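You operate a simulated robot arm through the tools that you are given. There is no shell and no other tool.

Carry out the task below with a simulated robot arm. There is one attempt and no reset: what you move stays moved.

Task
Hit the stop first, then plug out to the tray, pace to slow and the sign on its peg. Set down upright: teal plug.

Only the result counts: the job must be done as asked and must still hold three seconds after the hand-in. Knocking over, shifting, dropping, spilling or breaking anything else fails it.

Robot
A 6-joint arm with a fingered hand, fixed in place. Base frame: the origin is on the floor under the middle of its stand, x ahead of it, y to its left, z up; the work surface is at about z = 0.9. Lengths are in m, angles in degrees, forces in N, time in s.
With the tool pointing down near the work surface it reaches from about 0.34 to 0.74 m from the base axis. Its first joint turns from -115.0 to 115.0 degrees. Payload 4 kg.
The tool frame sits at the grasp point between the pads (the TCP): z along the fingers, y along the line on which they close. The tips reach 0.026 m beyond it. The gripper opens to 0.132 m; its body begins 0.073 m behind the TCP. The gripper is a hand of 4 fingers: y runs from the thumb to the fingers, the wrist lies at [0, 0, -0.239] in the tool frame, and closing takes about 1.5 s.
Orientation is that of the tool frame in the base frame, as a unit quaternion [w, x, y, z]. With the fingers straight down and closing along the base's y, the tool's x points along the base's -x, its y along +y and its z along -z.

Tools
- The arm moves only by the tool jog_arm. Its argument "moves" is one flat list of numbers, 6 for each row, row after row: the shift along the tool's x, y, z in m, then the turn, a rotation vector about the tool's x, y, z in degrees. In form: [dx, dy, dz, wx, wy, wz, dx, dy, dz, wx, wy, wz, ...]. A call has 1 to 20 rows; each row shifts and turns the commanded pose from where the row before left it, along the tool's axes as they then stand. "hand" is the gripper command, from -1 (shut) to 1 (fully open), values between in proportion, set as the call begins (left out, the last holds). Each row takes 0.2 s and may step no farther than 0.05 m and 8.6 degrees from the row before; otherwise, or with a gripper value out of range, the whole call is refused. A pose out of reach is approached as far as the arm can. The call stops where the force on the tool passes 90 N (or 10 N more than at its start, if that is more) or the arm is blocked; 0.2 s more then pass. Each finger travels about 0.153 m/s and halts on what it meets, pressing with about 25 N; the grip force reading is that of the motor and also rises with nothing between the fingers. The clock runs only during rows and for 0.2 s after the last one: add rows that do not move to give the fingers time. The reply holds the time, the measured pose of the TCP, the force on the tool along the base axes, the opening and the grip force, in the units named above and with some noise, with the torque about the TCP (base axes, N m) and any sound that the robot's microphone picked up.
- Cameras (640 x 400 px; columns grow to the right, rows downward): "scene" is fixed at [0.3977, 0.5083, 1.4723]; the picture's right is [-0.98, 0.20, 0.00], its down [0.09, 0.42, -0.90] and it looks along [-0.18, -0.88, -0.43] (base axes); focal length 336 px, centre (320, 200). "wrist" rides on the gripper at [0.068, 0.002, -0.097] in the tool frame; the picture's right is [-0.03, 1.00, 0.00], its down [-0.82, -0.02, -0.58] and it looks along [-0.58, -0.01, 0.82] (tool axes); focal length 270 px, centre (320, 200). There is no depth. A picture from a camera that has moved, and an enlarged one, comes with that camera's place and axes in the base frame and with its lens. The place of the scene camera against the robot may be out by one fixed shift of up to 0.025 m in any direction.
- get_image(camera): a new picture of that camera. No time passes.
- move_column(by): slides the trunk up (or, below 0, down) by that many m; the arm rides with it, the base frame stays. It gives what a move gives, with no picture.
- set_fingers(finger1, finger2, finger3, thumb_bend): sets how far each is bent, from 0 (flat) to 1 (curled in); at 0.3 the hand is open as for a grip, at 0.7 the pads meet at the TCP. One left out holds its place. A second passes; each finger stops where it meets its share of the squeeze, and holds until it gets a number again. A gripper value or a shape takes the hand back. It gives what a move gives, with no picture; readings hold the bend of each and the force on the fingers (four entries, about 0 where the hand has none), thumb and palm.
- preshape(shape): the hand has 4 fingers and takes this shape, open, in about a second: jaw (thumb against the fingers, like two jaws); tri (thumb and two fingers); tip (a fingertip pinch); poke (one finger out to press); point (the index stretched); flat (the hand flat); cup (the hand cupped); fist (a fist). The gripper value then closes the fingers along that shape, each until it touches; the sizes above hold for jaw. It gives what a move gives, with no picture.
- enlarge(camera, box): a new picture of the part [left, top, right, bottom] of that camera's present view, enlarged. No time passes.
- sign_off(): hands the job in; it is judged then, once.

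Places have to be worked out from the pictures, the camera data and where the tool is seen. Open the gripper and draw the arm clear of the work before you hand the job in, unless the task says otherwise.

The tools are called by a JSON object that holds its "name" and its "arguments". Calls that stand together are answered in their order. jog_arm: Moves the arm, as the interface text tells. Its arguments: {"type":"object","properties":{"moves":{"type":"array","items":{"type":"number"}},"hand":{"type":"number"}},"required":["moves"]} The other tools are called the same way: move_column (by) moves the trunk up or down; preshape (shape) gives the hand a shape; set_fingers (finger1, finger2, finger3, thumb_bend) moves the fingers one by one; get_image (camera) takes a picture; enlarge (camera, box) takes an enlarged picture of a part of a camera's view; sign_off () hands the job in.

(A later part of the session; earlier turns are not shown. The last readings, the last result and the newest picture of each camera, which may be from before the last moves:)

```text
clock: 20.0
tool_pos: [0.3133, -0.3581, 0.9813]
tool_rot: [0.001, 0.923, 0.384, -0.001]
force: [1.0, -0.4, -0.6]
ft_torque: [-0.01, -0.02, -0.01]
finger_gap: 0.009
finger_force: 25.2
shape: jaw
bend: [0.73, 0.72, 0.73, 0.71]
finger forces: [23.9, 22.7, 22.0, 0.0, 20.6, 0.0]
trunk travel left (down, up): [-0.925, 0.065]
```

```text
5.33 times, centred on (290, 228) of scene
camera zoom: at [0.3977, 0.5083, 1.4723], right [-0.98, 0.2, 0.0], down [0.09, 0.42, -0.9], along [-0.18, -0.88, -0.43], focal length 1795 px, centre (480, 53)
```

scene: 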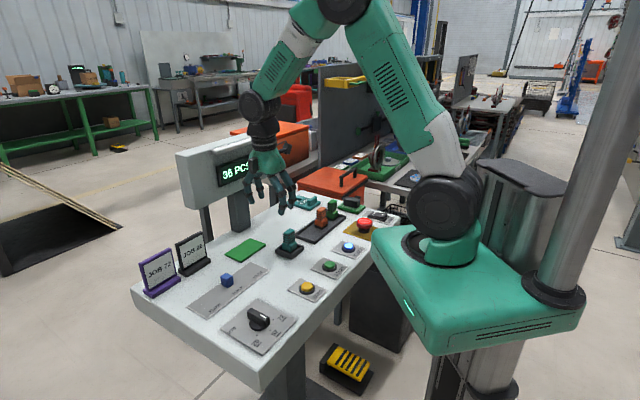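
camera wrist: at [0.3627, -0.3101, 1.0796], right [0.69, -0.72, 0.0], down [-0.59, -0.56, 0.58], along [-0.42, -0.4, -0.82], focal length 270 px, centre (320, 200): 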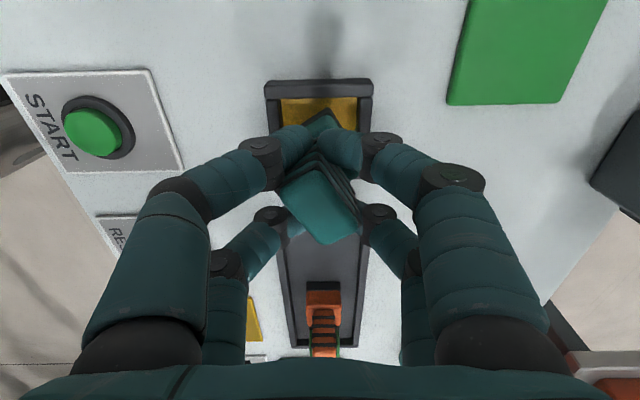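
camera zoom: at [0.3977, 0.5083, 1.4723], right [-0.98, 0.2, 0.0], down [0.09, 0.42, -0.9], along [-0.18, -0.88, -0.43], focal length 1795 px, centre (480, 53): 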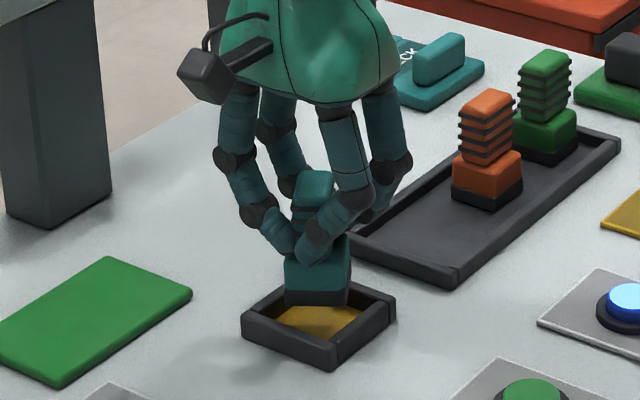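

The plug comes out cleanly and upright. I lift further and shift along the panel to the free end of the tray (U ≈ -0.148, same V).

{"name": "jog_arm", "arguments": {"moves": [0, 0, -0.02, 0, 0, 0, 0, 0, -0.02, 0, 0, 0, -0.03, 0, 0, 0, 0, 0, -0.03, 0, 0, 0, 0, 0, -0.03, 0, 0, 0, 0, 0, -0.027, 0, 0, 0, 0, 0]}}

{"name": "get_image", "arguments": {"camera": "wrist"}}

{"name": "enlarge", "arguments": {"camera": "scene", "box": [270, 160, 370, 255]}}

```text
clock: 21.4
tool_pos: [0.2271, -0.4422, 1.0216]
tool_rot: [0.0, 0.923, 0.384, -0.001]
force: [0.5, -0.6, -0.7]
ft_torque: [-0.01, -0.01, 0.01]
finger_gap: 0.0091
finger_force: 25.6
shape: jaw
bend: [0.73, 0.72, 0.73, 0.71]
finger forces: [23.9, 22.9, 21.9, 0.0, 20.9, 0.1]
trunk travel left (down, up): [-0.925, 0.065]
```

```text
taken
camera wrist: at [0.2764, -0.3941, 1.12], right [0.69, -0.72, 0.0], down [-0.59, -0.56, 0.58], along [-0.42, -0.4, -0.82], focal length 270 px, centre (320, 200)
```

wrist: 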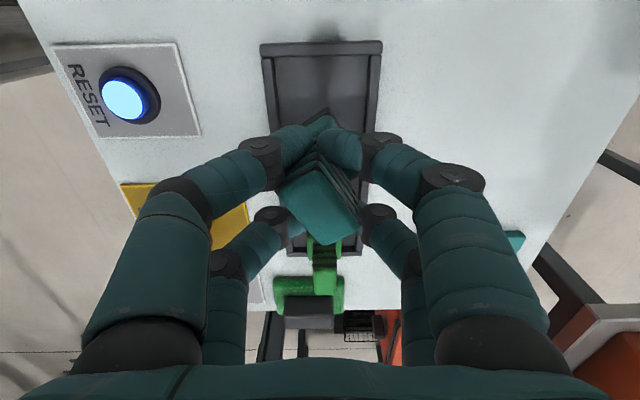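

```text
4.21 times, centred on (320, 208) of scene
camera zoom: at [0.3977, 0.5083, 1.4723], right [-0.98, 0.2, 0.0], down [0.09, 0.42, -0.9], along [-0.18, -0.88, -0.43], focal length 1417 px, centre (320, 168)
```

zoom: 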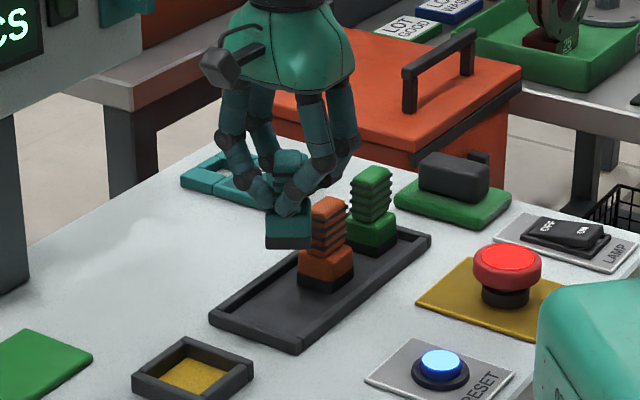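

The plug hangs upright over the free end of the tray, 1–2 mm from my target. I lower to about 6 mm above contact.

{"name": "jog_arm", "arguments": {"moves": [0.001, 0.002, 0.02, 0, 0, 0, 0, 0, 0.02, 0, 0, 0, 0, 0, 0.01, 0, 0, 0]}}

{"name": "enlarge", "arguments": {"camera": "scene", "box": [290, 195, 350, 250]}}

{"name": "get_image", "arguments": {"camera": "wrist"}}

```text
clock: 22.2
tool_pos: [0.2319, -0.4421, 0.9705]
tool_rot: [0.0, 0.923, 0.384, -0.001]
force: [-0.2, 0.0, -0.6]
ft_torque: [-0.04, -0.01, -0.01]
finger_gap: 0.009
finger_force: 25.2
shape: jaw
bend: [0.73, 0.72, 0.73, 0.71]
finger forces: [24.0, 23.1, 22.0, 0.0, 21.0, 0.0]
trunk travel left (down, up): [-0.925, 0.065]
```

```text
7.27 times, centred on (320, 222) of scene
camera zoom: at [0.3977, 0.5083, 1.4723], right [-0.98, 0.2, 0.0], down [0.09, 0.42, -0.9], along [-0.18, -0.88, -0.43], focal length 2447 px, centre (320, 36)
```

zoom: 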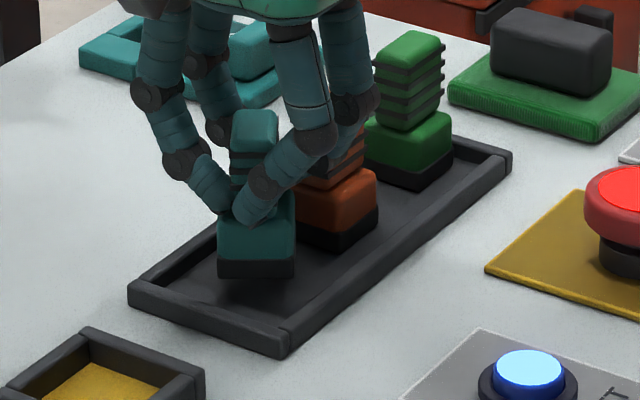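

```text
taken
camera wrist: at [0.2812, -0.3942, 1.0684], right [0.69, -0.72, 0.0], down [-0.59, -0.56, 0.58], along [-0.42, -0.4, -0.82], focal length 270 px, centre (320, 200)
```

wrist: 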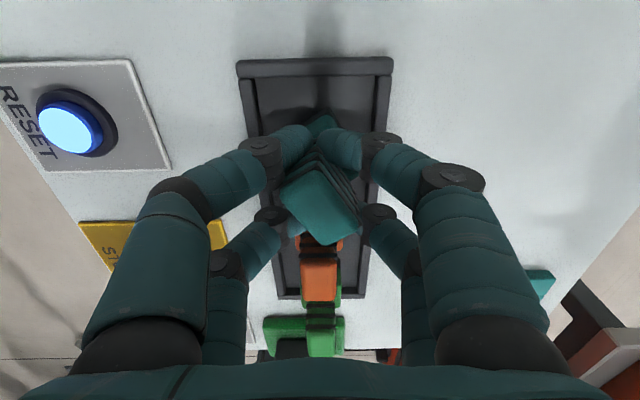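

The plug is about 1 cm over the tray floor, clear of the orange plug and the rim. I lower in 3 mm steps watching the force.

{"name": "jog_arm", "arguments": {"moves": [0, 0, 0.003, 0, 0, 0, 0, 0, 0.003, 0, 0, 0]}}

```text
clock: 22.8
tool_pos: [0.2322, -0.4406, 0.9656]
tool_rot: [0.0, 0.923, 0.384, 0.0]
force: [-0.5, 0.2, -1.0]
ft_torque: [0.0, 0.0, 0.02]
finger_gap: 0.009
finger_force: 25.4
shape: jaw
bend: [0.73, 0.72, 0.73, 0.71]
finger forces: [24.0, 23.1, 22.0, 0.0, 21.0, 0.1]
trunk travel left (down, up): [-0.925, 0.065]
```

No contact yet at z 0.9656; I continue in 1.5 mm steps.

{"name": "jog_arm", "arguments": {"moves": [0, 0, 0.0015, 0, 0, 0, 0, 0, 0.0015, 0, 0, 0]}}

{"name": "enlarge", "arguments": {"camera": "scene", "box": [290, 195, 350, 250]}}

```text
clock: 23.4
tool_pos: [0.2322, -0.4415, 0.9623]
tool_rot: [0.002, 0.923, 0.385, 0.0]
force: [-1.1, 0.1, -0.8]
ft_torque: [0.01, 0.01, -0.04]
finger_gap: 0.0091
finger_force: 25.3
shape: jaw
bend: [0.73, 0.72, 0.73, 0.71]
finger forces: [24.0, 23.1, 22.0, 0.0, 21.0, 0.1]
trunk travel left (down, up): [-0.925, 0.065]
```

```text
7.27 times, centred on (320, 222) of scene
camera zoom: at [0.3977, 0.5083, 1.4723], right [-0.98, 0.2, 0.0], down [0.09, 0.42, -0.9], along [-0.18, -0.88, -0.43], focal length 2447 px, centre (320, 36)
```

zoom: 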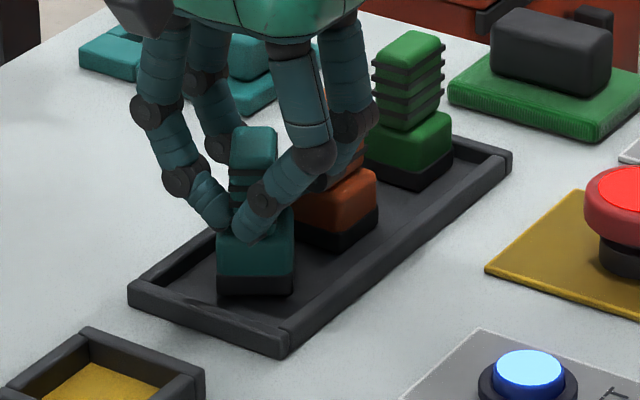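

Very near the floor. I go on in 1 mm steps until the force rises.

{"name": "jog_arm", "arguments": {"moves": [0, 0, 0.001, 0, 0, 0, 0, 0, 0.001, 0, 0, 0]}}

```text
clock: 24.0
tool_pos: [0.2317, -0.443, 0.9604]
tool_rot: [0.001, 0.923, 0.384, -0.001]
force: [0.7, 0.0, -0.8]
ft_torque: [-0.02, -0.03, -0.02]
finger_gap: 0.009
finger_force: 25.4
shape: jaw
bend: [0.73, 0.72, 0.73, 0.71]
finger forces: [24.0, 23.1, 22.0, 0.0, 21.1, 0.1]
trunk travel left (down, up): [-0.925, 0.065]
```

{"name": "jog_arm", "arguments": {"moves": [0, 0, 0.001, 0, 0, 0, 0, 0, 0.001, 0, 0, 0]}}

```text
clock: 24.6
tool_pos: [0.2317, -0.4416, 0.9587]
tool_rot: [0.001, 0.923, 0.384, 0.0]
force: [-0.6, -0.4, 3.8]
ft_torque: [0.01, -0.06, 0.01]
finger_gap: 0.0089
finger_force: 25.0
shape: jaw
bend: [0.73, 0.72, 0.73, 0.71]
finger forces: [24.4, 23.4, 22.3, 0.1, 21.4, 0.0]
trunk travel left (down, up): [-0.925, 0.065]
```

The force rose to about 4 N: the plug stands on the tray floor. I release gradually.

{"name": "jog_arm", "arguments": {"moves": [0, 0, 0, 0, 0, 0, 0, 0, 0, 0, 0, 0], "hand": -0.75}}

{"name": "get_image", "arguments": {"camera": "wrist"}}

{"name": "enlarge", "arguments": {"camera": "scene", "box": [290, 195, 350, 250]}}

```text
clock: 25.2
tool_pos: [0.232, -0.4412, 0.958]
tool_rot: [0.0, 0.923, 0.384, -0.001]
force: [-0.8, -0.5, 0.4]
ft_torque: [0.03, 0.01, 0.0]
finger_gap: 0.0165
finger_force: 0.2
shape: jaw
bend: [0.72, 0.72, 0.72, 0.7]
finger forces: [0.1, 0.4, 0.0, 0.0, 0.4, 0.1]
trunk travel left (down, up): [-0.925, 0.065]
```

```text
taken
camera wrist: at [0.2814, -0.393, 1.0563], right [0.69, -0.72, 0.0], down [-0.59, -0.56, 0.58], along [-0.42, -0.4, -0.82], focal length 270 px, centre (320, 200)
```

wrist: 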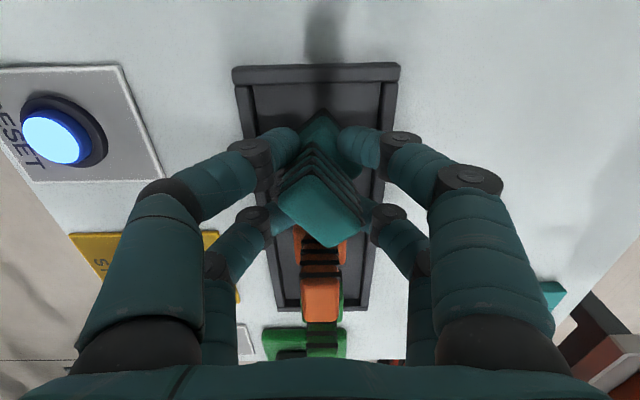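

```text
7.27 times, centred on (320, 222) of scene
camera zoom: at [0.3977, 0.5083, 1.4723], right [-0.98, 0.2, 0.0], down [0.09, 0.42, -0.9], along [-0.18, -0.88, -0.43], focal length 2447 px, centre (320, 36)
```

zoom: 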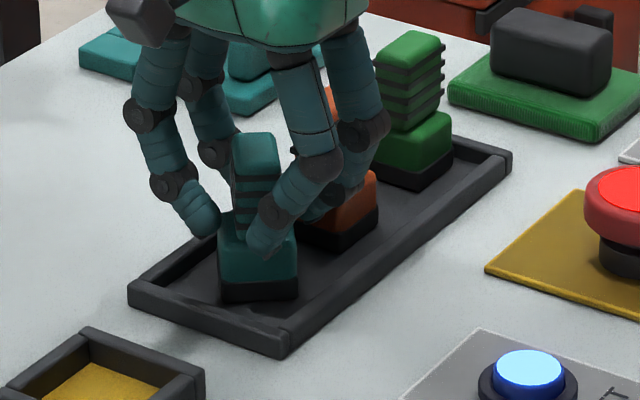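

The plug stands by itself. I open further and then rise straight up.

{"name": "jog_arm", "arguments": {"moves": [0, 0, 0, 0, 0, 0, 0, 0, 0, 0, 0, 0], "hand": -0.4}}

{"name": "jog_arm", "arguments": {"moves": [0, 0, 0, 0, 0, 0, 0, 0, 0, 0, 0, 0, 0, 0, -0.01, 0, 0, 0, 0, 0, -0.02, 0, 0, 0, 0, 0, -0.03, 0, 0, 0], "hand": 0.1}}

{"name": "get_image", "arguments": {"camera": "wrist"}}

{"name": "enlarge", "arguments": {"camera": "scene", "box": [270, 170, 370, 250]}}

```text
clock: 25.8
tool_pos: [0.2326, -0.4422, 0.9581]
tool_rot: [0.0, 0.923, 0.384, -0.001]
force: [0.6, 0.7, 0.6]
ft_torque: [0.0, -0.02, 0.0]
finger_gap: 0.039
finger_force: 0.1
shape: jaw
bend: [0.73, 0.73, 0.73, 0.7]
finger forces: [0.0, 0.0, 0.0, 0.1, 0.0, 0.0]
trunk travel left (down, up): [-0.925, 0.065]
```

```text
clock: 27.0
tool_pos: [0.233, -0.4405, 1.0174]
tool_rot: [0.002, 0.923, 0.384, 0.0]
force: [0.6, -0.3, -0.5]
ft_torque: [-0.01, 0.0, 0.0]
finger_gap: 0.0721
finger_force: 0.2
shape: jaw
bend: [0.72, 0.72, 0.72, 0.7]
finger forces: [0.1, 0.1, 0.0, 0.1, 0.0, 0.1]
trunk travel left (down, up): [-0.925, 0.065]
```

```text
taken
camera wrist: at [0.2814, -0.3918, 1.1156], right [0.69, -0.72, 0.0], down [-0.59, -0.56, 0.58], along [-0.42, -0.4, -0.82], focal length 270 px, centre (320, 200)
```

wrist: 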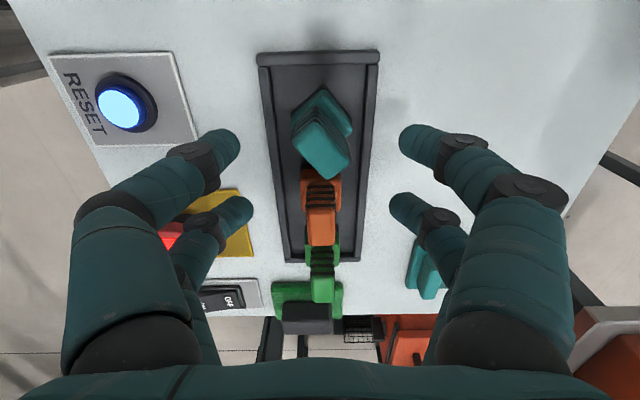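

```text
5.00 times, centred on (320, 210) of scene
camera zoom: at [0.3977, 0.5083, 1.4723], right [-0.98, 0.2, 0.0], down [0.09, 0.42, -0.9], along [-0.18, -0.88, -0.43], focal length 1682 px, centre (320, 150)
```

zoom: 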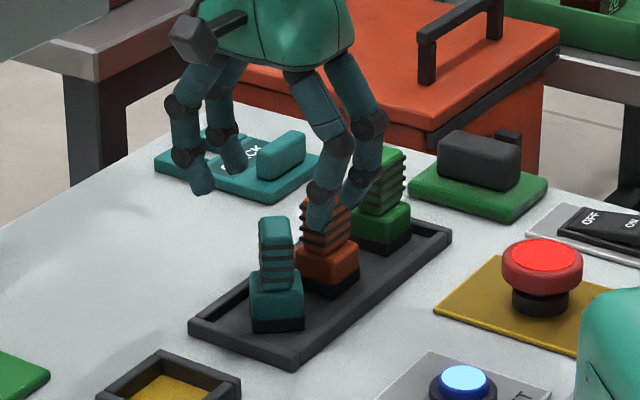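

The teal plug stands upright in the tray, clear of the others. Next the pace slider: I rise and move above it (plate centre about U=0.187, V=0.50) for a closer look.

{"name": "jog_arm", "arguments": {"moves": [0, 0, -0.04, 0, 0, 0, 0, 0, -0.04, 0, 0, 0, 0.043, 0.004, 0, 0, 0, 0, 0.043, 0.004, 0, 0, 0, 0, 0.043, 0.004, 0, 0, 0, 0, 0.043, 0.004, 0, 0, 0, 0, 0.043, 0.004, 0, 0, 0, 0, 0.043, 0.004, 0, 0, 0, 0, 0.043, 0.004, 0, 0, 0, 0, 0.043, 0.004, 0, 0, 0, 0]}}

{"name": "get_image", "arguments": {"camera": "wrist"}}

{"name": "get_image", "arguments": {"camera": "scene"}}

```text
clock: 29.2
tool_pos: [0.4961, -0.2193, 1.0976]
tool_rot: [0.0, 0.923, 0.384, -0.001]
force: [0.3, -1.1, -0.2]
ft_torque: [-0.04, -0.01, -0.04]
finger_gap: 0.072
finger_force: 0.0
shape: jaw
bend: [0.72, 0.72, 0.72, 0.7]
finger forces: [0.0, 0.0, 0.1, 0.0, 0.0, 0.0]
trunk travel left (down, up): [-0.925, 0.065]
```

```text
taken
camera wrist: at [0.5454, -0.1708, 1.1949], right [0.69, -0.72, 0.0], down [-0.59, -0.56, 0.58], along [-0.42, -0.4, -0.82], focal length 270 px, centre (320, 200)
```

wrist: 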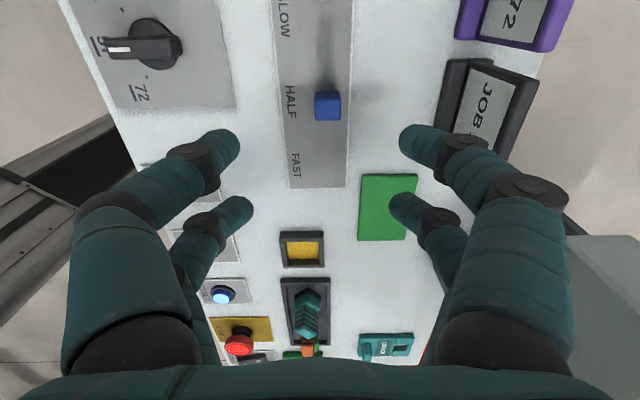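

```text
taken
```

scene: 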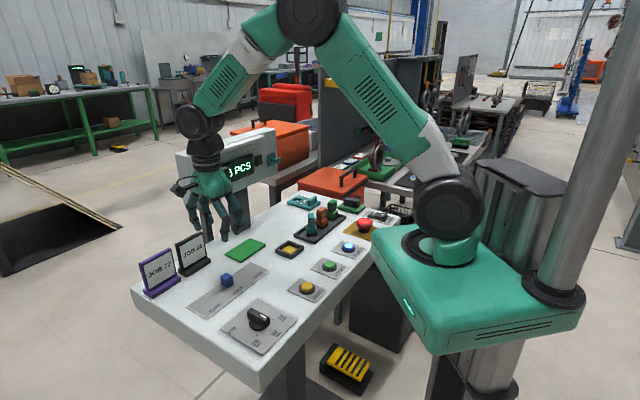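

I enlarge the slider area to fix the knob position and height.

{"name": "enlarge", "arguments": {"camera": "wrist", "box": [260, 0, 400, 200]}}

{"name": "enlarge", "arguments": {"camera": "wrist", "box": [280, 0, 580, 190]}}

{"name": "enlarge", "arguments": {"camera": "scene", "box": [130, 220, 270, 320]}}

```text
2.00 times, centred on (330, 100) of wrist
camera zoom: at [0.5454, -0.1708, 1.1949], right [0.69, -0.72, 0.0], down [-0.59, -0.56, 0.58], along [-0.42, -0.4, -0.82], focal length 541 px, centre (300, 400)
```

zoom: 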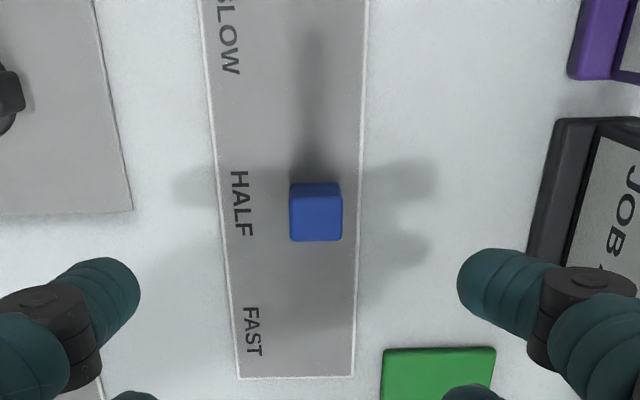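

```text
2.11 times, centred on (430, 95) of wrist
camera zoom: at [0.5454, -0.1708, 1.1949], right [0.69, -0.72, 0.0], down [-0.59, -0.56, 0.58], along [-0.42, -0.4, -0.82], focal length 569 px, centre (88, 421)
```

zoom: 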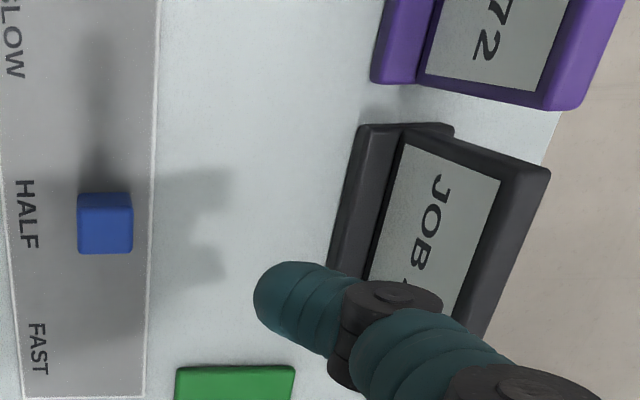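

```text
4.00 times, centred on (200, 270) of scene
camera zoom: at [0.3977, 0.5083, 1.4723], right [-0.98, 0.2, 0.0], down [0.09, 0.42, -0.9], along [-0.18, -0.88, -0.43], focal length 1346 px, centre (800, -80)
```

zoom: 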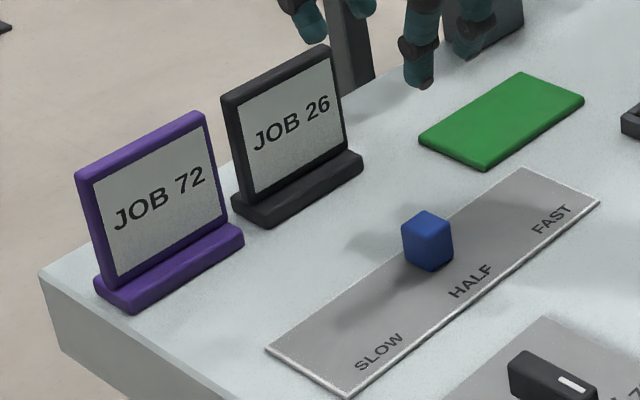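

The knob sits at HALF (U≈0.184, V≈0.513, top z≈0.93); SLOW lies 0.0765 m further along +U. I will push it with the shut fingers, so I close the hand and go down behind the knob.

{"name": "jog_arm", "arguments": {"moves": [-0.0354, 0.0035, 0, 0, 0, 0, -0.0354, 0.0035, 0, 0, 0, 0, 0, 0, 0, 0, 0, 0, 0, 0, 0.034, 0, 0, 0, 0, 0, 0.034, 0, 0, 0, 0, 0, 0.034, 0, 0, 0, 0, 0, 0.034, 0, 0, 0], "hand": -1}}

{"name": "get_image", "arguments": {"camera": "wrist"}}

{"name": "enlarge", "arguments": {"camera": "scene", "box": [170, 190, 290, 300]}}

```text
clock: 30.8
tool_pos: [0.4526, -0.2768, 0.9599]
tool_rot: [0.001, 0.923, 0.385, -0.001]
force: [0.3, 0.1, 0.5]
ft_torque: [0.02, 0.04, 0.04]
finger_gap: 0.0001
finger_force: 24.8
shape: jaw
bend: [0.63, 0.64, 0.64, 0.7]
finger forces: [0.1, 0.1, 0.0, 0.1, 0.0, 0.1]
trunk travel left (down, up): [-0.925, 0.065]
```

```text
taken
camera wrist: at [0.5015, -0.2282, 1.0576], right [0.69, -0.72, 0.0], down [-0.59, -0.56, 0.58], along [-0.42, -0.4, -0.82], focal length 270 px, centre (320, 200)
```

wrist: 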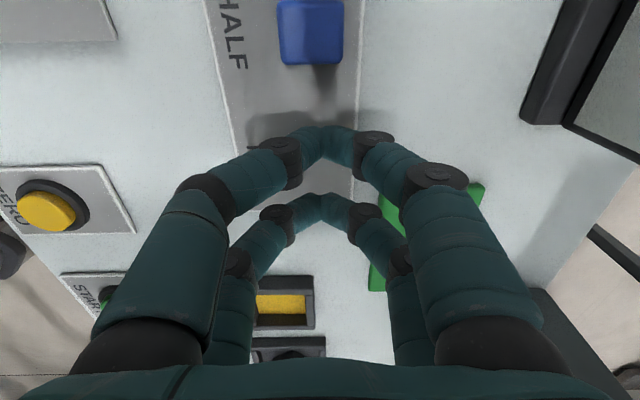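

```text
3.64 times, centred on (230, 245) of scene
camera zoom: at [0.3977, 0.5083, 1.4723], right [-0.98, 0.2, 0.0], down [0.09, 0.42, -0.9], along [-0.18, -0.88, -0.43], focal length 1224 px, centre (647, 36)
```

zoom: 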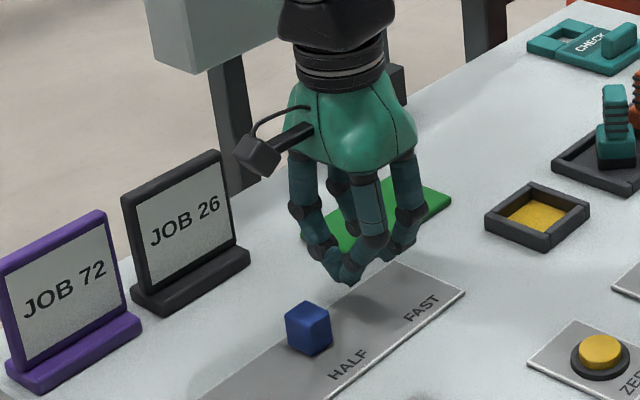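

The shut fingertips are behind the knob and lined up with it. I lower to knob height and advance towards it.

{"name": "jog_arm", "arguments": {"moves": [0, -0.002, 0.012, 0, 0, 0, 0, 0, 0.012, 0, 0, 0, 0.01, 0, 0, 0, 0, 0, 0.005, 0, 0, 0, 0, 0]}}

{"name": "get_image", "arguments": {"camera": "wrist"}}

{"name": "enlarge", "arguments": {"camera": "scene", "box": [170, 190, 290, 300]}}

```text
clock: 31.8
tool_pos: [0.4616, -0.2635, 0.9369]
tool_rot: [0.0, 0.923, 0.384, -0.002]
force: [-0.6, 0.2, 0.5]
ft_torque: [0.0, 0.03, -0.02]
finger_gap: 0.0
finger_force: 25.6
shape: jaw
bend: [0.63, 0.64, 0.64, 0.7]
finger forces: [0.1, 0.1, 0.0, 0.1, 0.0, 0.0]
trunk travel left (down, up): [-0.925, 0.065]
```

```text
taken
camera wrist: at [0.5103, -0.2153, 1.035], right [0.69, -0.72, 0.0], down [-0.59, -0.56, 0.58], along [-0.42, -0.4, -0.82], focal length 270 px, centre (320, 200)
```

wrist: 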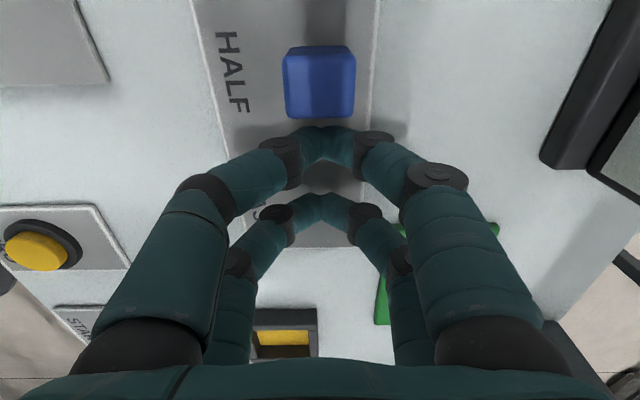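

```text
3.64 times, centred on (230, 245) of scene
camera zoom: at [0.3977, 0.5083, 1.4723], right [-0.98, 0.2, 0.0], down [0.09, 0.42, -0.9], along [-0.18, -0.88, -0.43], focal length 1224 px, centre (647, 36)
```

zoom: 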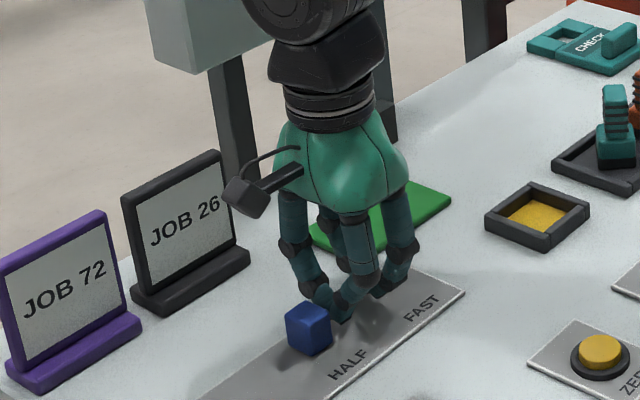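

Almost touching. I push along +U in 5 mm steps.

{"name": "jog_arm", "arguments": {"moves": [0.005, 0, 0, 0, 0, 0, 0.005, 0, 0, 0, 0, 0, 0.005, 0, 0, 0, 0, 0, 0.005, 0, 0, 0, 0, 0, 0.005, 0, 0, 0, 0, 0]}}

{"name": "get_image", "arguments": {"camera": "wrist"}}

{"name": "enlarge", "arguments": {"camera": "scene", "box": [170, 190, 290, 300]}}

```text
clock: 33.0
tool_pos: [0.479, -0.2459, 0.9381]
tool_rot: [0.0, 0.923, 0.385, 0.0]
force: [-0.2, -0.4, 0.1]
ft_torque: [0.03, 0.0, 0.01]
finger_gap: 0.0
finger_force: 25.3
shape: jaw
bend: [0.63, 0.64, 0.64, 0.7]
finger forces: [0.0, 0.0, 0.0, 0.1, 0.0, 0.0]
trunk travel left (down, up): [-0.925, 0.065]
```

```text
taken
camera wrist: at [0.5285, -0.197, 1.036], right [0.69, -0.72, 0.0], down [-0.59, -0.56, 0.58], along [-0.42, -0.4, -0.82], focal length 270 px, centre (320, 200)
```

wrist: 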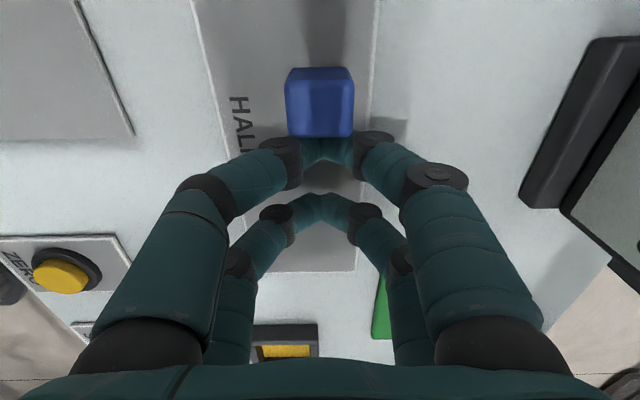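

```text
3.64 times, centred on (230, 245) of scene
camera zoom: at [0.3977, 0.5083, 1.4723], right [-0.98, 0.2, 0.0], down [0.09, 0.42, -0.9], along [-0.18, -0.88, -0.43], focal length 1224 px, centre (647, 36)
```

zoom: 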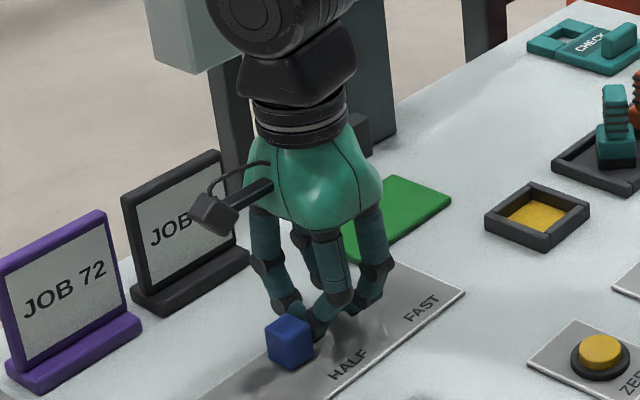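

The knob moves freely with almost no force; it has gone about 18 mm. I push another 50 mm.

{"name": "jog_arm", "arguments": {"moves": [0.01, 0, 0, 0, 0, 0, 0.01, 0, 0, 0, 0, 0, 0.01, 0, 0, 0, 0, 0, 0.01, 0, 0, 0, 0, 0, 0.006, 0, 0, 0, 0, 0, 0.004, 0, 0, 0, 0, 0]}}

{"name": "get_image", "arguments": {"camera": "wrist"}}

{"name": "enlarge", "arguments": {"camera": "scene", "box": [170, 210, 290, 310]}}

```text
clock: 34.4
tool_pos: [0.515, -0.2112, 0.9365]
tool_rot: [0.0, 0.923, 0.385, -0.001]
force: [0.2, 0.6, 0.2]
ft_torque: [0.0, -0.03, -0.01]
finger_gap: 0.0003
finger_force: 25.1
shape: jaw
bend: [0.63, 0.64, 0.64, 0.7]
finger forces: [0.0, 0.1, 0.0, 0.1, 0.1, 0.1]
trunk travel left (down, up): [-0.925, 0.065]
```

```text
taken
camera wrist: at [0.5637, -0.1616, 1.0356], right [0.69, -0.72, 0.0], down [-0.59, -0.56, 0.58], along [-0.42, -0.4, -0.82], focal length 270 px, centre (320, 200)
```

wrist: 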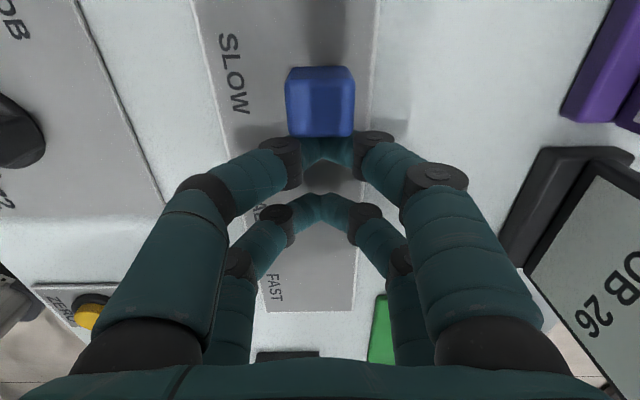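

```text
4.00 times, centred on (230, 260) of scene
camera zoom: at [0.3977, 0.5083, 1.4723], right [-0.98, 0.2, 0.0], down [0.09, 0.42, -0.9], along [-0.18, -0.88, -0.43], focal length 1346 px, centre (680, -40)
```

zoom: 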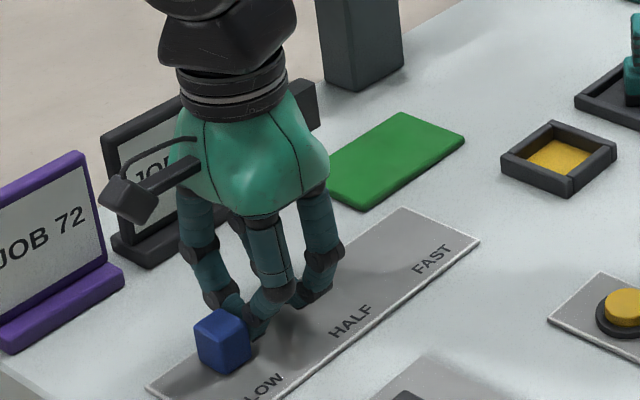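

SLOW's label centre comes out at U≈0.261; the knob centre is now about 0.252. I push 8 mm more in small steps.

{"name": "jog_arm", "arguments": {"moves": [0.003, 0, 0, 0, 0, 0, 0.003, 0, 0, 0, 0, 0, 0.002, 0, 0, 0, 0, 0, 0, 0, 0, 0, 0, 0]}}

{"name": "get_image", "arguments": {"camera": "wrist"}}

{"name": "enlarge", "arguments": {"camera": "scene", "box": [170, 230, 270, 330]}}

```text
clock: 35.4
tool_pos: [0.5204, -0.2042, 0.9383]
tool_rot: [0.001, 0.923, 0.385, -0.001]
force: [-0.9, -1.6, -1.2]
ft_torque: [0.01, 0.01, 0.02]
finger_gap: 0.0
finger_force: 25.0
shape: jaw
bend: [0.63, 0.64, 0.64, 0.7]
finger forces: [0.1, 0.0, 0.0, 0.1, 0.0, 0.1]
trunk travel left (down, up): [-0.925, 0.065]
```

```text
taken
camera wrist: at [0.5694, -0.1565, 1.0358], right [0.69, -0.72, 0.0], down [-0.59, -0.56, 0.58], along [-0.42, -0.4, -0.82], focal length 270 px, centre (320, 200)
```

wrist: 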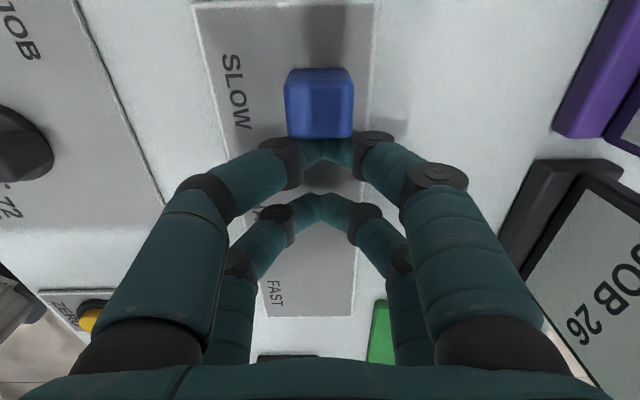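

```text
4.00 times, centred on (220, 280) of scene
camera zoom: at [0.3977, 0.5083, 1.4723], right [-0.98, 0.2, 0.0], down [0.09, 0.42, -0.9], along [-0.18, -0.88, -0.43], focal length 1346 px, centre (720, -120)
```

zoom: 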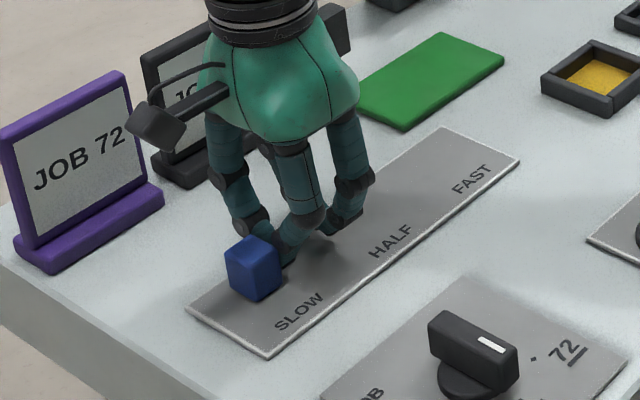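

The knob's offset to the SLOW label now matches its first offset to HALF within about 1 mm. I nudge 1 mm more, then back away and lift.

{"name": "jog_arm", "arguments": {"moves": [0.001, 0, 0, 0, 0, 0, 0, 0, 0, 0, 0, 0, -0.01, 0, 0, 0, 0, 0, -0.015, 0, 0, 0, 0, 0, 0, 0, -0.02, 0, 0, 0, 0, 0, -0.04, 0, 0, 0, 0, 0, -0.04, 0, 0, 0, 0, 0, -0.04, 0, 0, 0]}}

{"name": "get_image", "arguments": {"camera": "wrist"}}

{"name": "enlarge", "arguments": {"camera": "scene", "box": [130, 210, 290, 330]}}

```text
clock: 37.2
tool_pos: [0.5035, -0.2193, 1.0782]
tool_rot: [0.001, 0.923, 0.384, -0.001]
force: [0.5, 0.1, -0.2]
ft_torque: [0.01, -0.04, -0.02]
finger_gap: 0.0
finger_force: 25.1
shape: jaw
bend: [0.63, 0.64, 0.64, 0.7]
finger forces: [0.1, 0.0, 0.0, 0.0, 0.0, 0.1]
trunk travel left (down, up): [-0.925, 0.065]
```

```text
taken
camera wrist: at [0.5518, -0.1714, 1.1759], right [0.69, -0.72, 0.0], down [-0.59, -0.56, 0.58], along [-0.42, -0.4, -0.82], focal length 270 px, centre (320, 200)
```

wrist: 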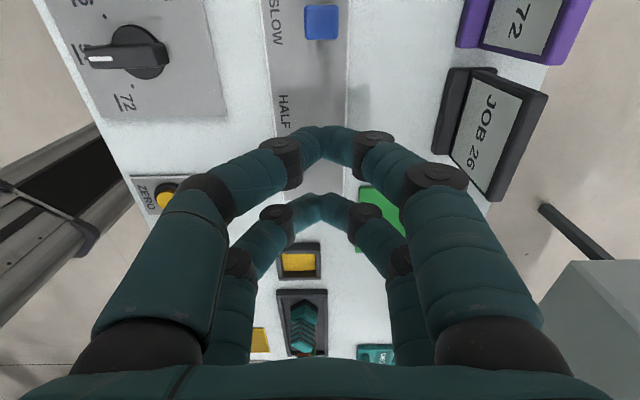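

```text
3.33 times, centred on (210, 270) of scene
camera zoom: at [0.3977, 0.5083, 1.4723], right [-0.98, 0.2, 0.0], down [0.09, 0.42, -0.9], along [-0.18, -0.88, -0.43], focal length 1122 px, centre (687, -33)
```

zoom: 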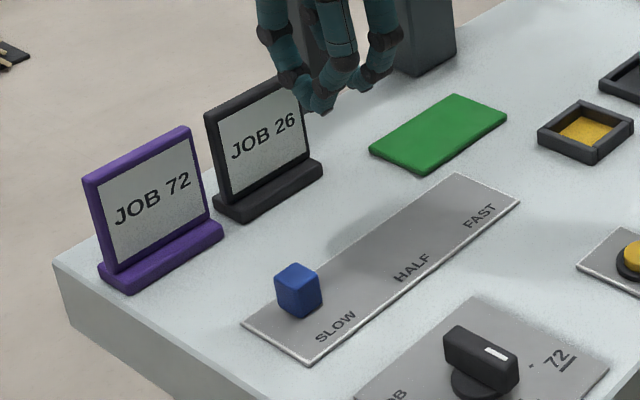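

The slider rests at SLOW and nothing else moved. Now the sign: I travel back along the panel (keeping away from the display and its peg) to above the CHECK plate at about U=-0.32, V=0.587.

{"name": "jog_arm", "arguments": {"moves": [-0.0433, -0.001, -0.002, 0, 0, 0, -0.0433, -0.001, -0.002, 0, 0, 0, -0.0433, -0.001, -0.002, 0, 0, 0, -0.0433, -0.001, -0.002, 0, 0, 0, -0.0433, -0.001, -0.002, 0, 0, 0, -0.0433, -0.001, -0.002, 0, 0, 0, -0.0433, -0.001, -0.002, 0, 0, 0, -0.0433, -0.001, -0.002, 0, 0, 0, -0.0433, -0.001, -0.002, 0, 0, 0, -0.0433, -0.001, -0.002, 0, 0, 0, -0.0433, -0.001, -0.002, 0, 0, 0, -0.0433, -0.001, -0.002, 0, 0, 0]}}

{"name": "get_image", "arguments": {"camera": "wrist"}}

{"name": "get_image", "arguments": {"camera": "scene"}}

```text
clock: 39.8
tool_pos: [0.1284, -0.5842, 1.1017]
tool_rot: [0.0, 0.923, 0.384, 0.0]
force: [-0.6, 0.0, -0.3]
ft_torque: [0.0, -0.03, 0.05]
finger_gap: 0.0001
finger_force: 24.7
shape: jaw
bend: [0.63, 0.64, 0.64, 0.7]
finger forces: [0.0, 0.0, 0.0, 0.1, 0.0, 0.0]
trunk travel left (down, up): [-0.925, 0.065]
```

```text
taken
camera wrist: at [0.1776, -0.536, 1.2], right [0.69, -0.72, 0.0], down [-0.59, -0.56, 0.58], along [-0.42, -0.4, -0.82], focal length 270 px, centre (320, 200)
```

wrist: 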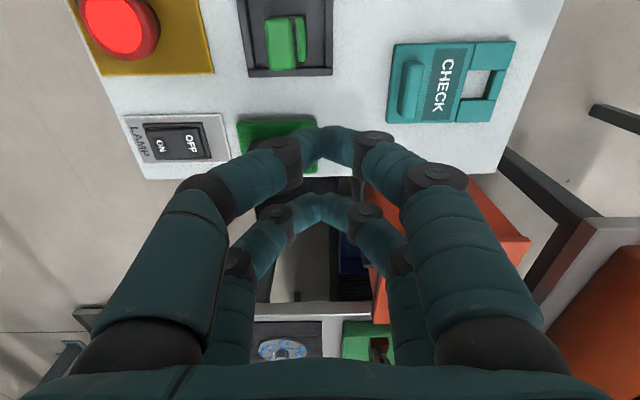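

```text
taken
```

scene: 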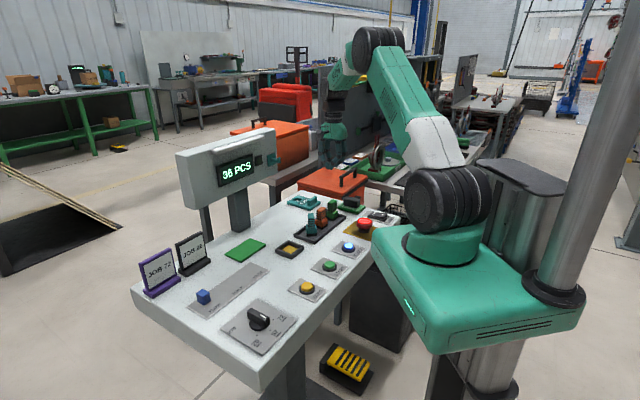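

A clear view of the sign. I enlarge it for measurement.

{"name": "enlarge", "arguments": {"camera": "wrist", "box": [370, 20, 540, 140]}}

{"name": "enlarge", "arguments": {"camera": "scene", "box": [280, 185, 330, 220]}}

{"name": "enlarge", "arguments": {"camera": "scene", "box": [250, 145, 290, 175]}}

```text
3.33 times, centred on (455, 80) of wrist
camera zoom: at [0.1776, -0.536, 1.2], right [0.69, -0.72, 0.0], down [-0.59, -0.56, 0.58], along [-0.42, -0.4, -0.82], focal length 901 px, centre (-130, 600)
```

zoom: 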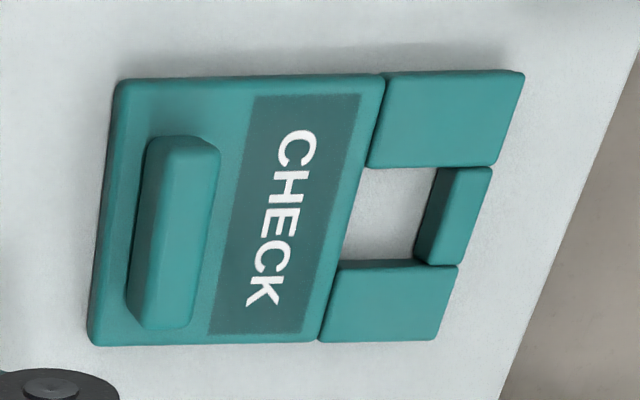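

```text
11.43 times, centred on (305, 202) of scene
camera zoom: at [0.3977, 0.5083, 1.4723], right [-0.98, 0.2, 0.0], down [0.09, 0.42, -0.9], along [-0.18, -0.88, -0.43], focal length 3846 px, centre (491, 171)
```

zoom: 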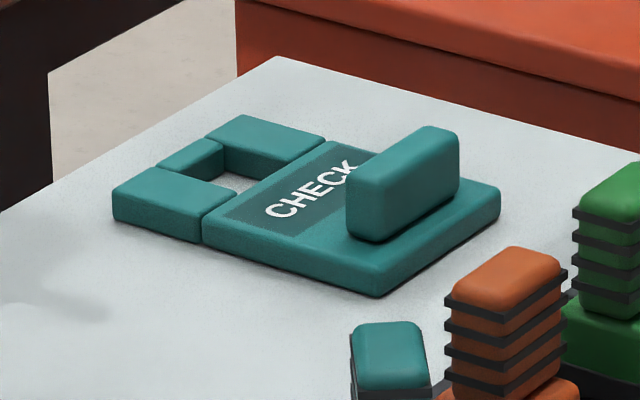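

```text
13.33 times, centred on (270, 160) of scene
camera zoom: at [0.3977, 0.5083, 1.4723], right [-0.98, 0.2, 0.0], down [0.09, 0.42, -0.9], along [-0.18, -0.88, -0.43], focal length 4486 px, centre (987, 733)
```

zoom: 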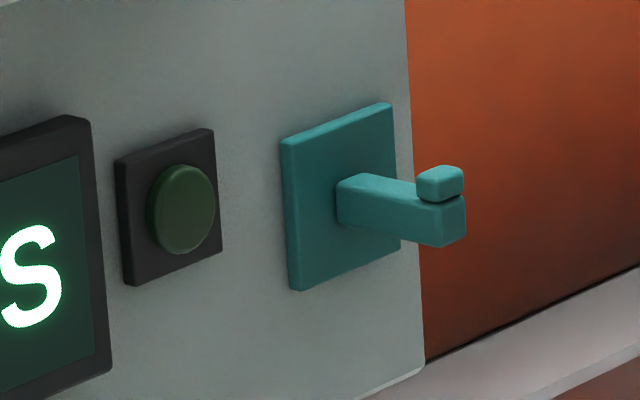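

The sign lies at U=-0.358…-0.283, V=0.573…0.686, with its hole centred at V≈0.662 and the grip block at V≈0.591 (47 mm long along U, ~15 mm thick, top z≈0.936). Before gripping it, I test the horizontal hanging pose near the peg and view the peg close up from there.

{"name": "jog_arm", "arguments": {"moves": [0.0355, -0.0085, -0.01, 0, 0, 0, 0.0355, -0.0085, -0.01, 0, 0, 0, 0.0355, -0.0085, -0.01, 0, 0, 0, 0.0355, -0.0085, -0.01, 0, 0, 0, 0, 0, 0, -8.1818, 0, 0, 0, 0, 0, -8.1818, 0, 0, 0, 0, 0, -8.1818, 0, 0, 0, 0, 0, -8.1818, 0, 0]}}

{"name": "get_image", "arguments": {"camera": "wrist"}}

{"name": "get_image", "arguments": {"camera": "scene"}}

```text
clock: 41.6
tool_pos: [0.203, -0.4564, 1.1426]
tool_rot: [0.261, 0.886, 0.368, 0.106]
force: [-0.7, 0.0, -0.5]
ft_torque: [0.01, 0.04, -0.03]
finger_gap: 0.0
finger_force: 25.1
shape: jaw
bend: [0.63, 0.64, 0.64, 0.7]
finger forces: [0.0, 0.0, 0.1, 0.1, 0.0, 0.0]
trunk travel left (down, up): [-0.925, 0.065]
```

```text
taken
camera wrist: at [0.2152, -0.3713, 1.2256], right [0.58, -0.61, 0.54], down [-0.81, -0.35, 0.48], along [-0.1, -0.71, -0.69], focal length 270 px, centre (320, 200)
```

wrist: 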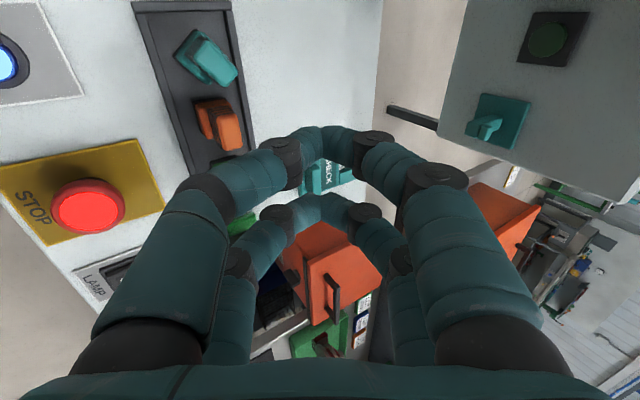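

```text
taken
```

scene: 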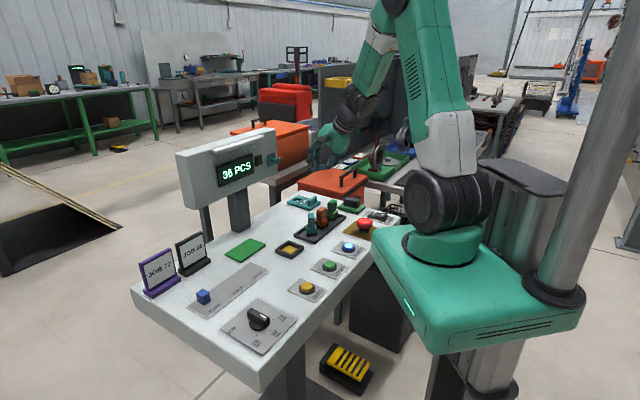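

The tilt works so far and the peg is in view. I record it here, then tilt the rest of the way.

{"name": "enlarge", "arguments": {"camera": "wrist", "box": [430, 0, 640, 210]}}

{"name": "jog_arm", "arguments": {"moves": [0, 0, 0, -8.1818, 0, 0, 0, 0, 0, -8.1818, 0, 0, 0, 0, 0, -8.1818, 0, 0, 0, 0, 0, -8.1818, 0, 0, 0, 0, 0, -8.1818, 0, 0, 0, 0, 0, -8.1818, 0, 0, 0, 0, 0, -8.182, 0, 0]}}

{"name": "get_image", "arguments": {"camera": "wrist"}}

{"name": "get_image", "arguments": {"camera": "scene"}}

```text
1.90 times, centred on (535, 105) of wrist
camera zoom: at [0.2152, -0.3713, 1.2256], right [0.58, -0.61, 0.54], down [-0.81, -0.35, 0.48], along [-0.1, -0.71, -0.69], focal length 515 px, centre (-90, 381)
```

zoom: 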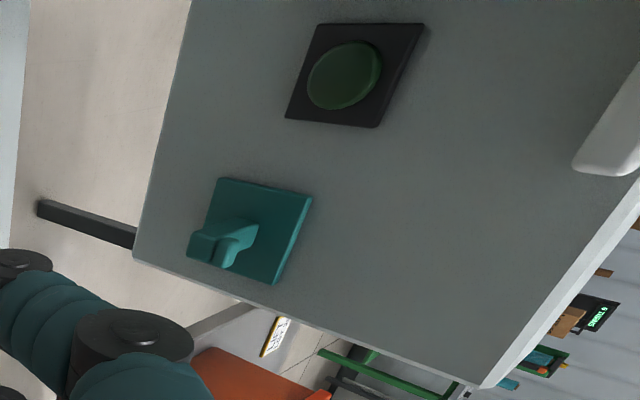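

```text
clock: 43.2
tool_pos: [0.1916, -0.5188, 1.2128]
tool_rot: [0.651, 0.654, 0.271, 0.274]
force: [0.1, 0.4, 0.1]
ft_torque: [0.03, 0.0, 0.02]
finger_gap: 0.0001
finger_force: 24.8
shape: jaw
bend: [0.63, 0.64, 0.64, 0.7]
finger forces: [0.1, 0.1, 0.0, 0.0, 0.1, 0.1]
out of reach, approached as far as the arm can: row 4, 5, 6, 7
trunk travel left (down, up): [-0.925, 0.065]
```

```text
taken
camera wrist: at [0.1708, -0.4004, 1.2169], right [-0.02, -0.02, 1.0], down [-0.98, -0.18, -0.02], along [0.18, -0.98, -0.02], focal length 270 px, centre (320, 200)
```

wrist: 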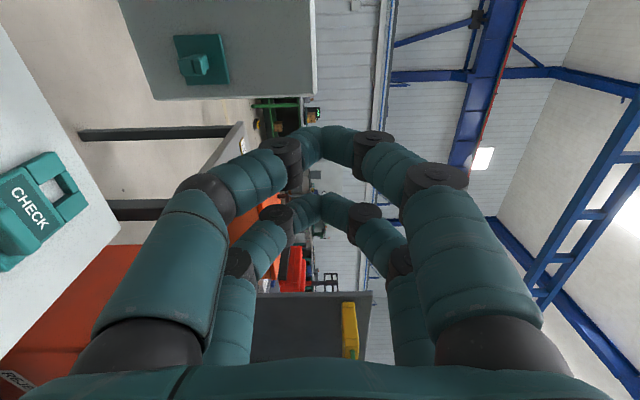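

```text
taken
```

scene: 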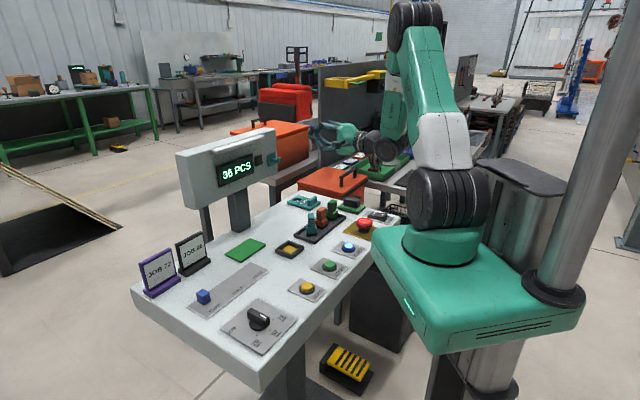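

The horizontal pose is reachable in orientation but the arm drifted up and outward at this spot, so it is limited close-in. I test whether it becomes reachable farther out: 5.5 cm toward the display (still short of the peg) and then lower.

{"name": "jog_arm", "arguments": {"moves": [0, 0, 0.0275, 0, 0, 0, 0, 0, 0.0275, 0, 0, 0, 0, -0.03, 0, 0, 0, 0, 0, -0.03, 0, 0, 0, 0, 0, -0.03, 0, 0, 0, 0]}}

{"name": "get_image", "arguments": {"camera": "wrist"}}

{"name": "get_image", "arguments": {"camera": "scene"}}

```text
clock: 44.4
tool_pos: [0.2267, -0.5842, 1.1433]
tool_rot: [0.651, 0.654, 0.271, 0.275]
force: [-0.4, -0.3, -0.4]
ft_torque: [0.01, -0.01, 0.0]
finger_gap: 0.0001
finger_force: 25.0
shape: jaw
bend: [0.63, 0.64, 0.64, 0.7]
finger forces: [0.0, 0.1, 0.1, 0.0, 0.1, 0.1]
out of reach, approached as far as the arm can: row 4, 5
trunk travel left (down, up): [-0.925, 0.065]
```

```text
taken
camera wrist: at [0.2062, -0.4672, 1.147], right [-0.02, -0.02, 1.0], down [-0.98, -0.18, -0.02], along [0.18, -0.98, -0.02], focal length 270 px, centre (320, 200)
```

wrist: 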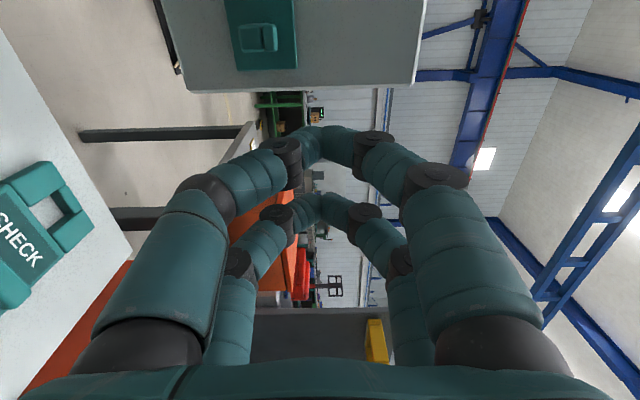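

```text
taken
```

scene: 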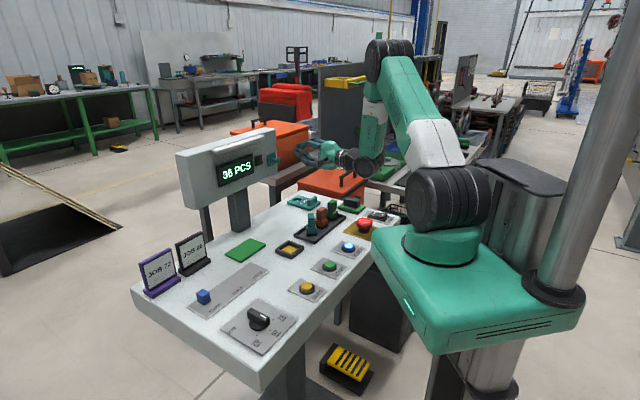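

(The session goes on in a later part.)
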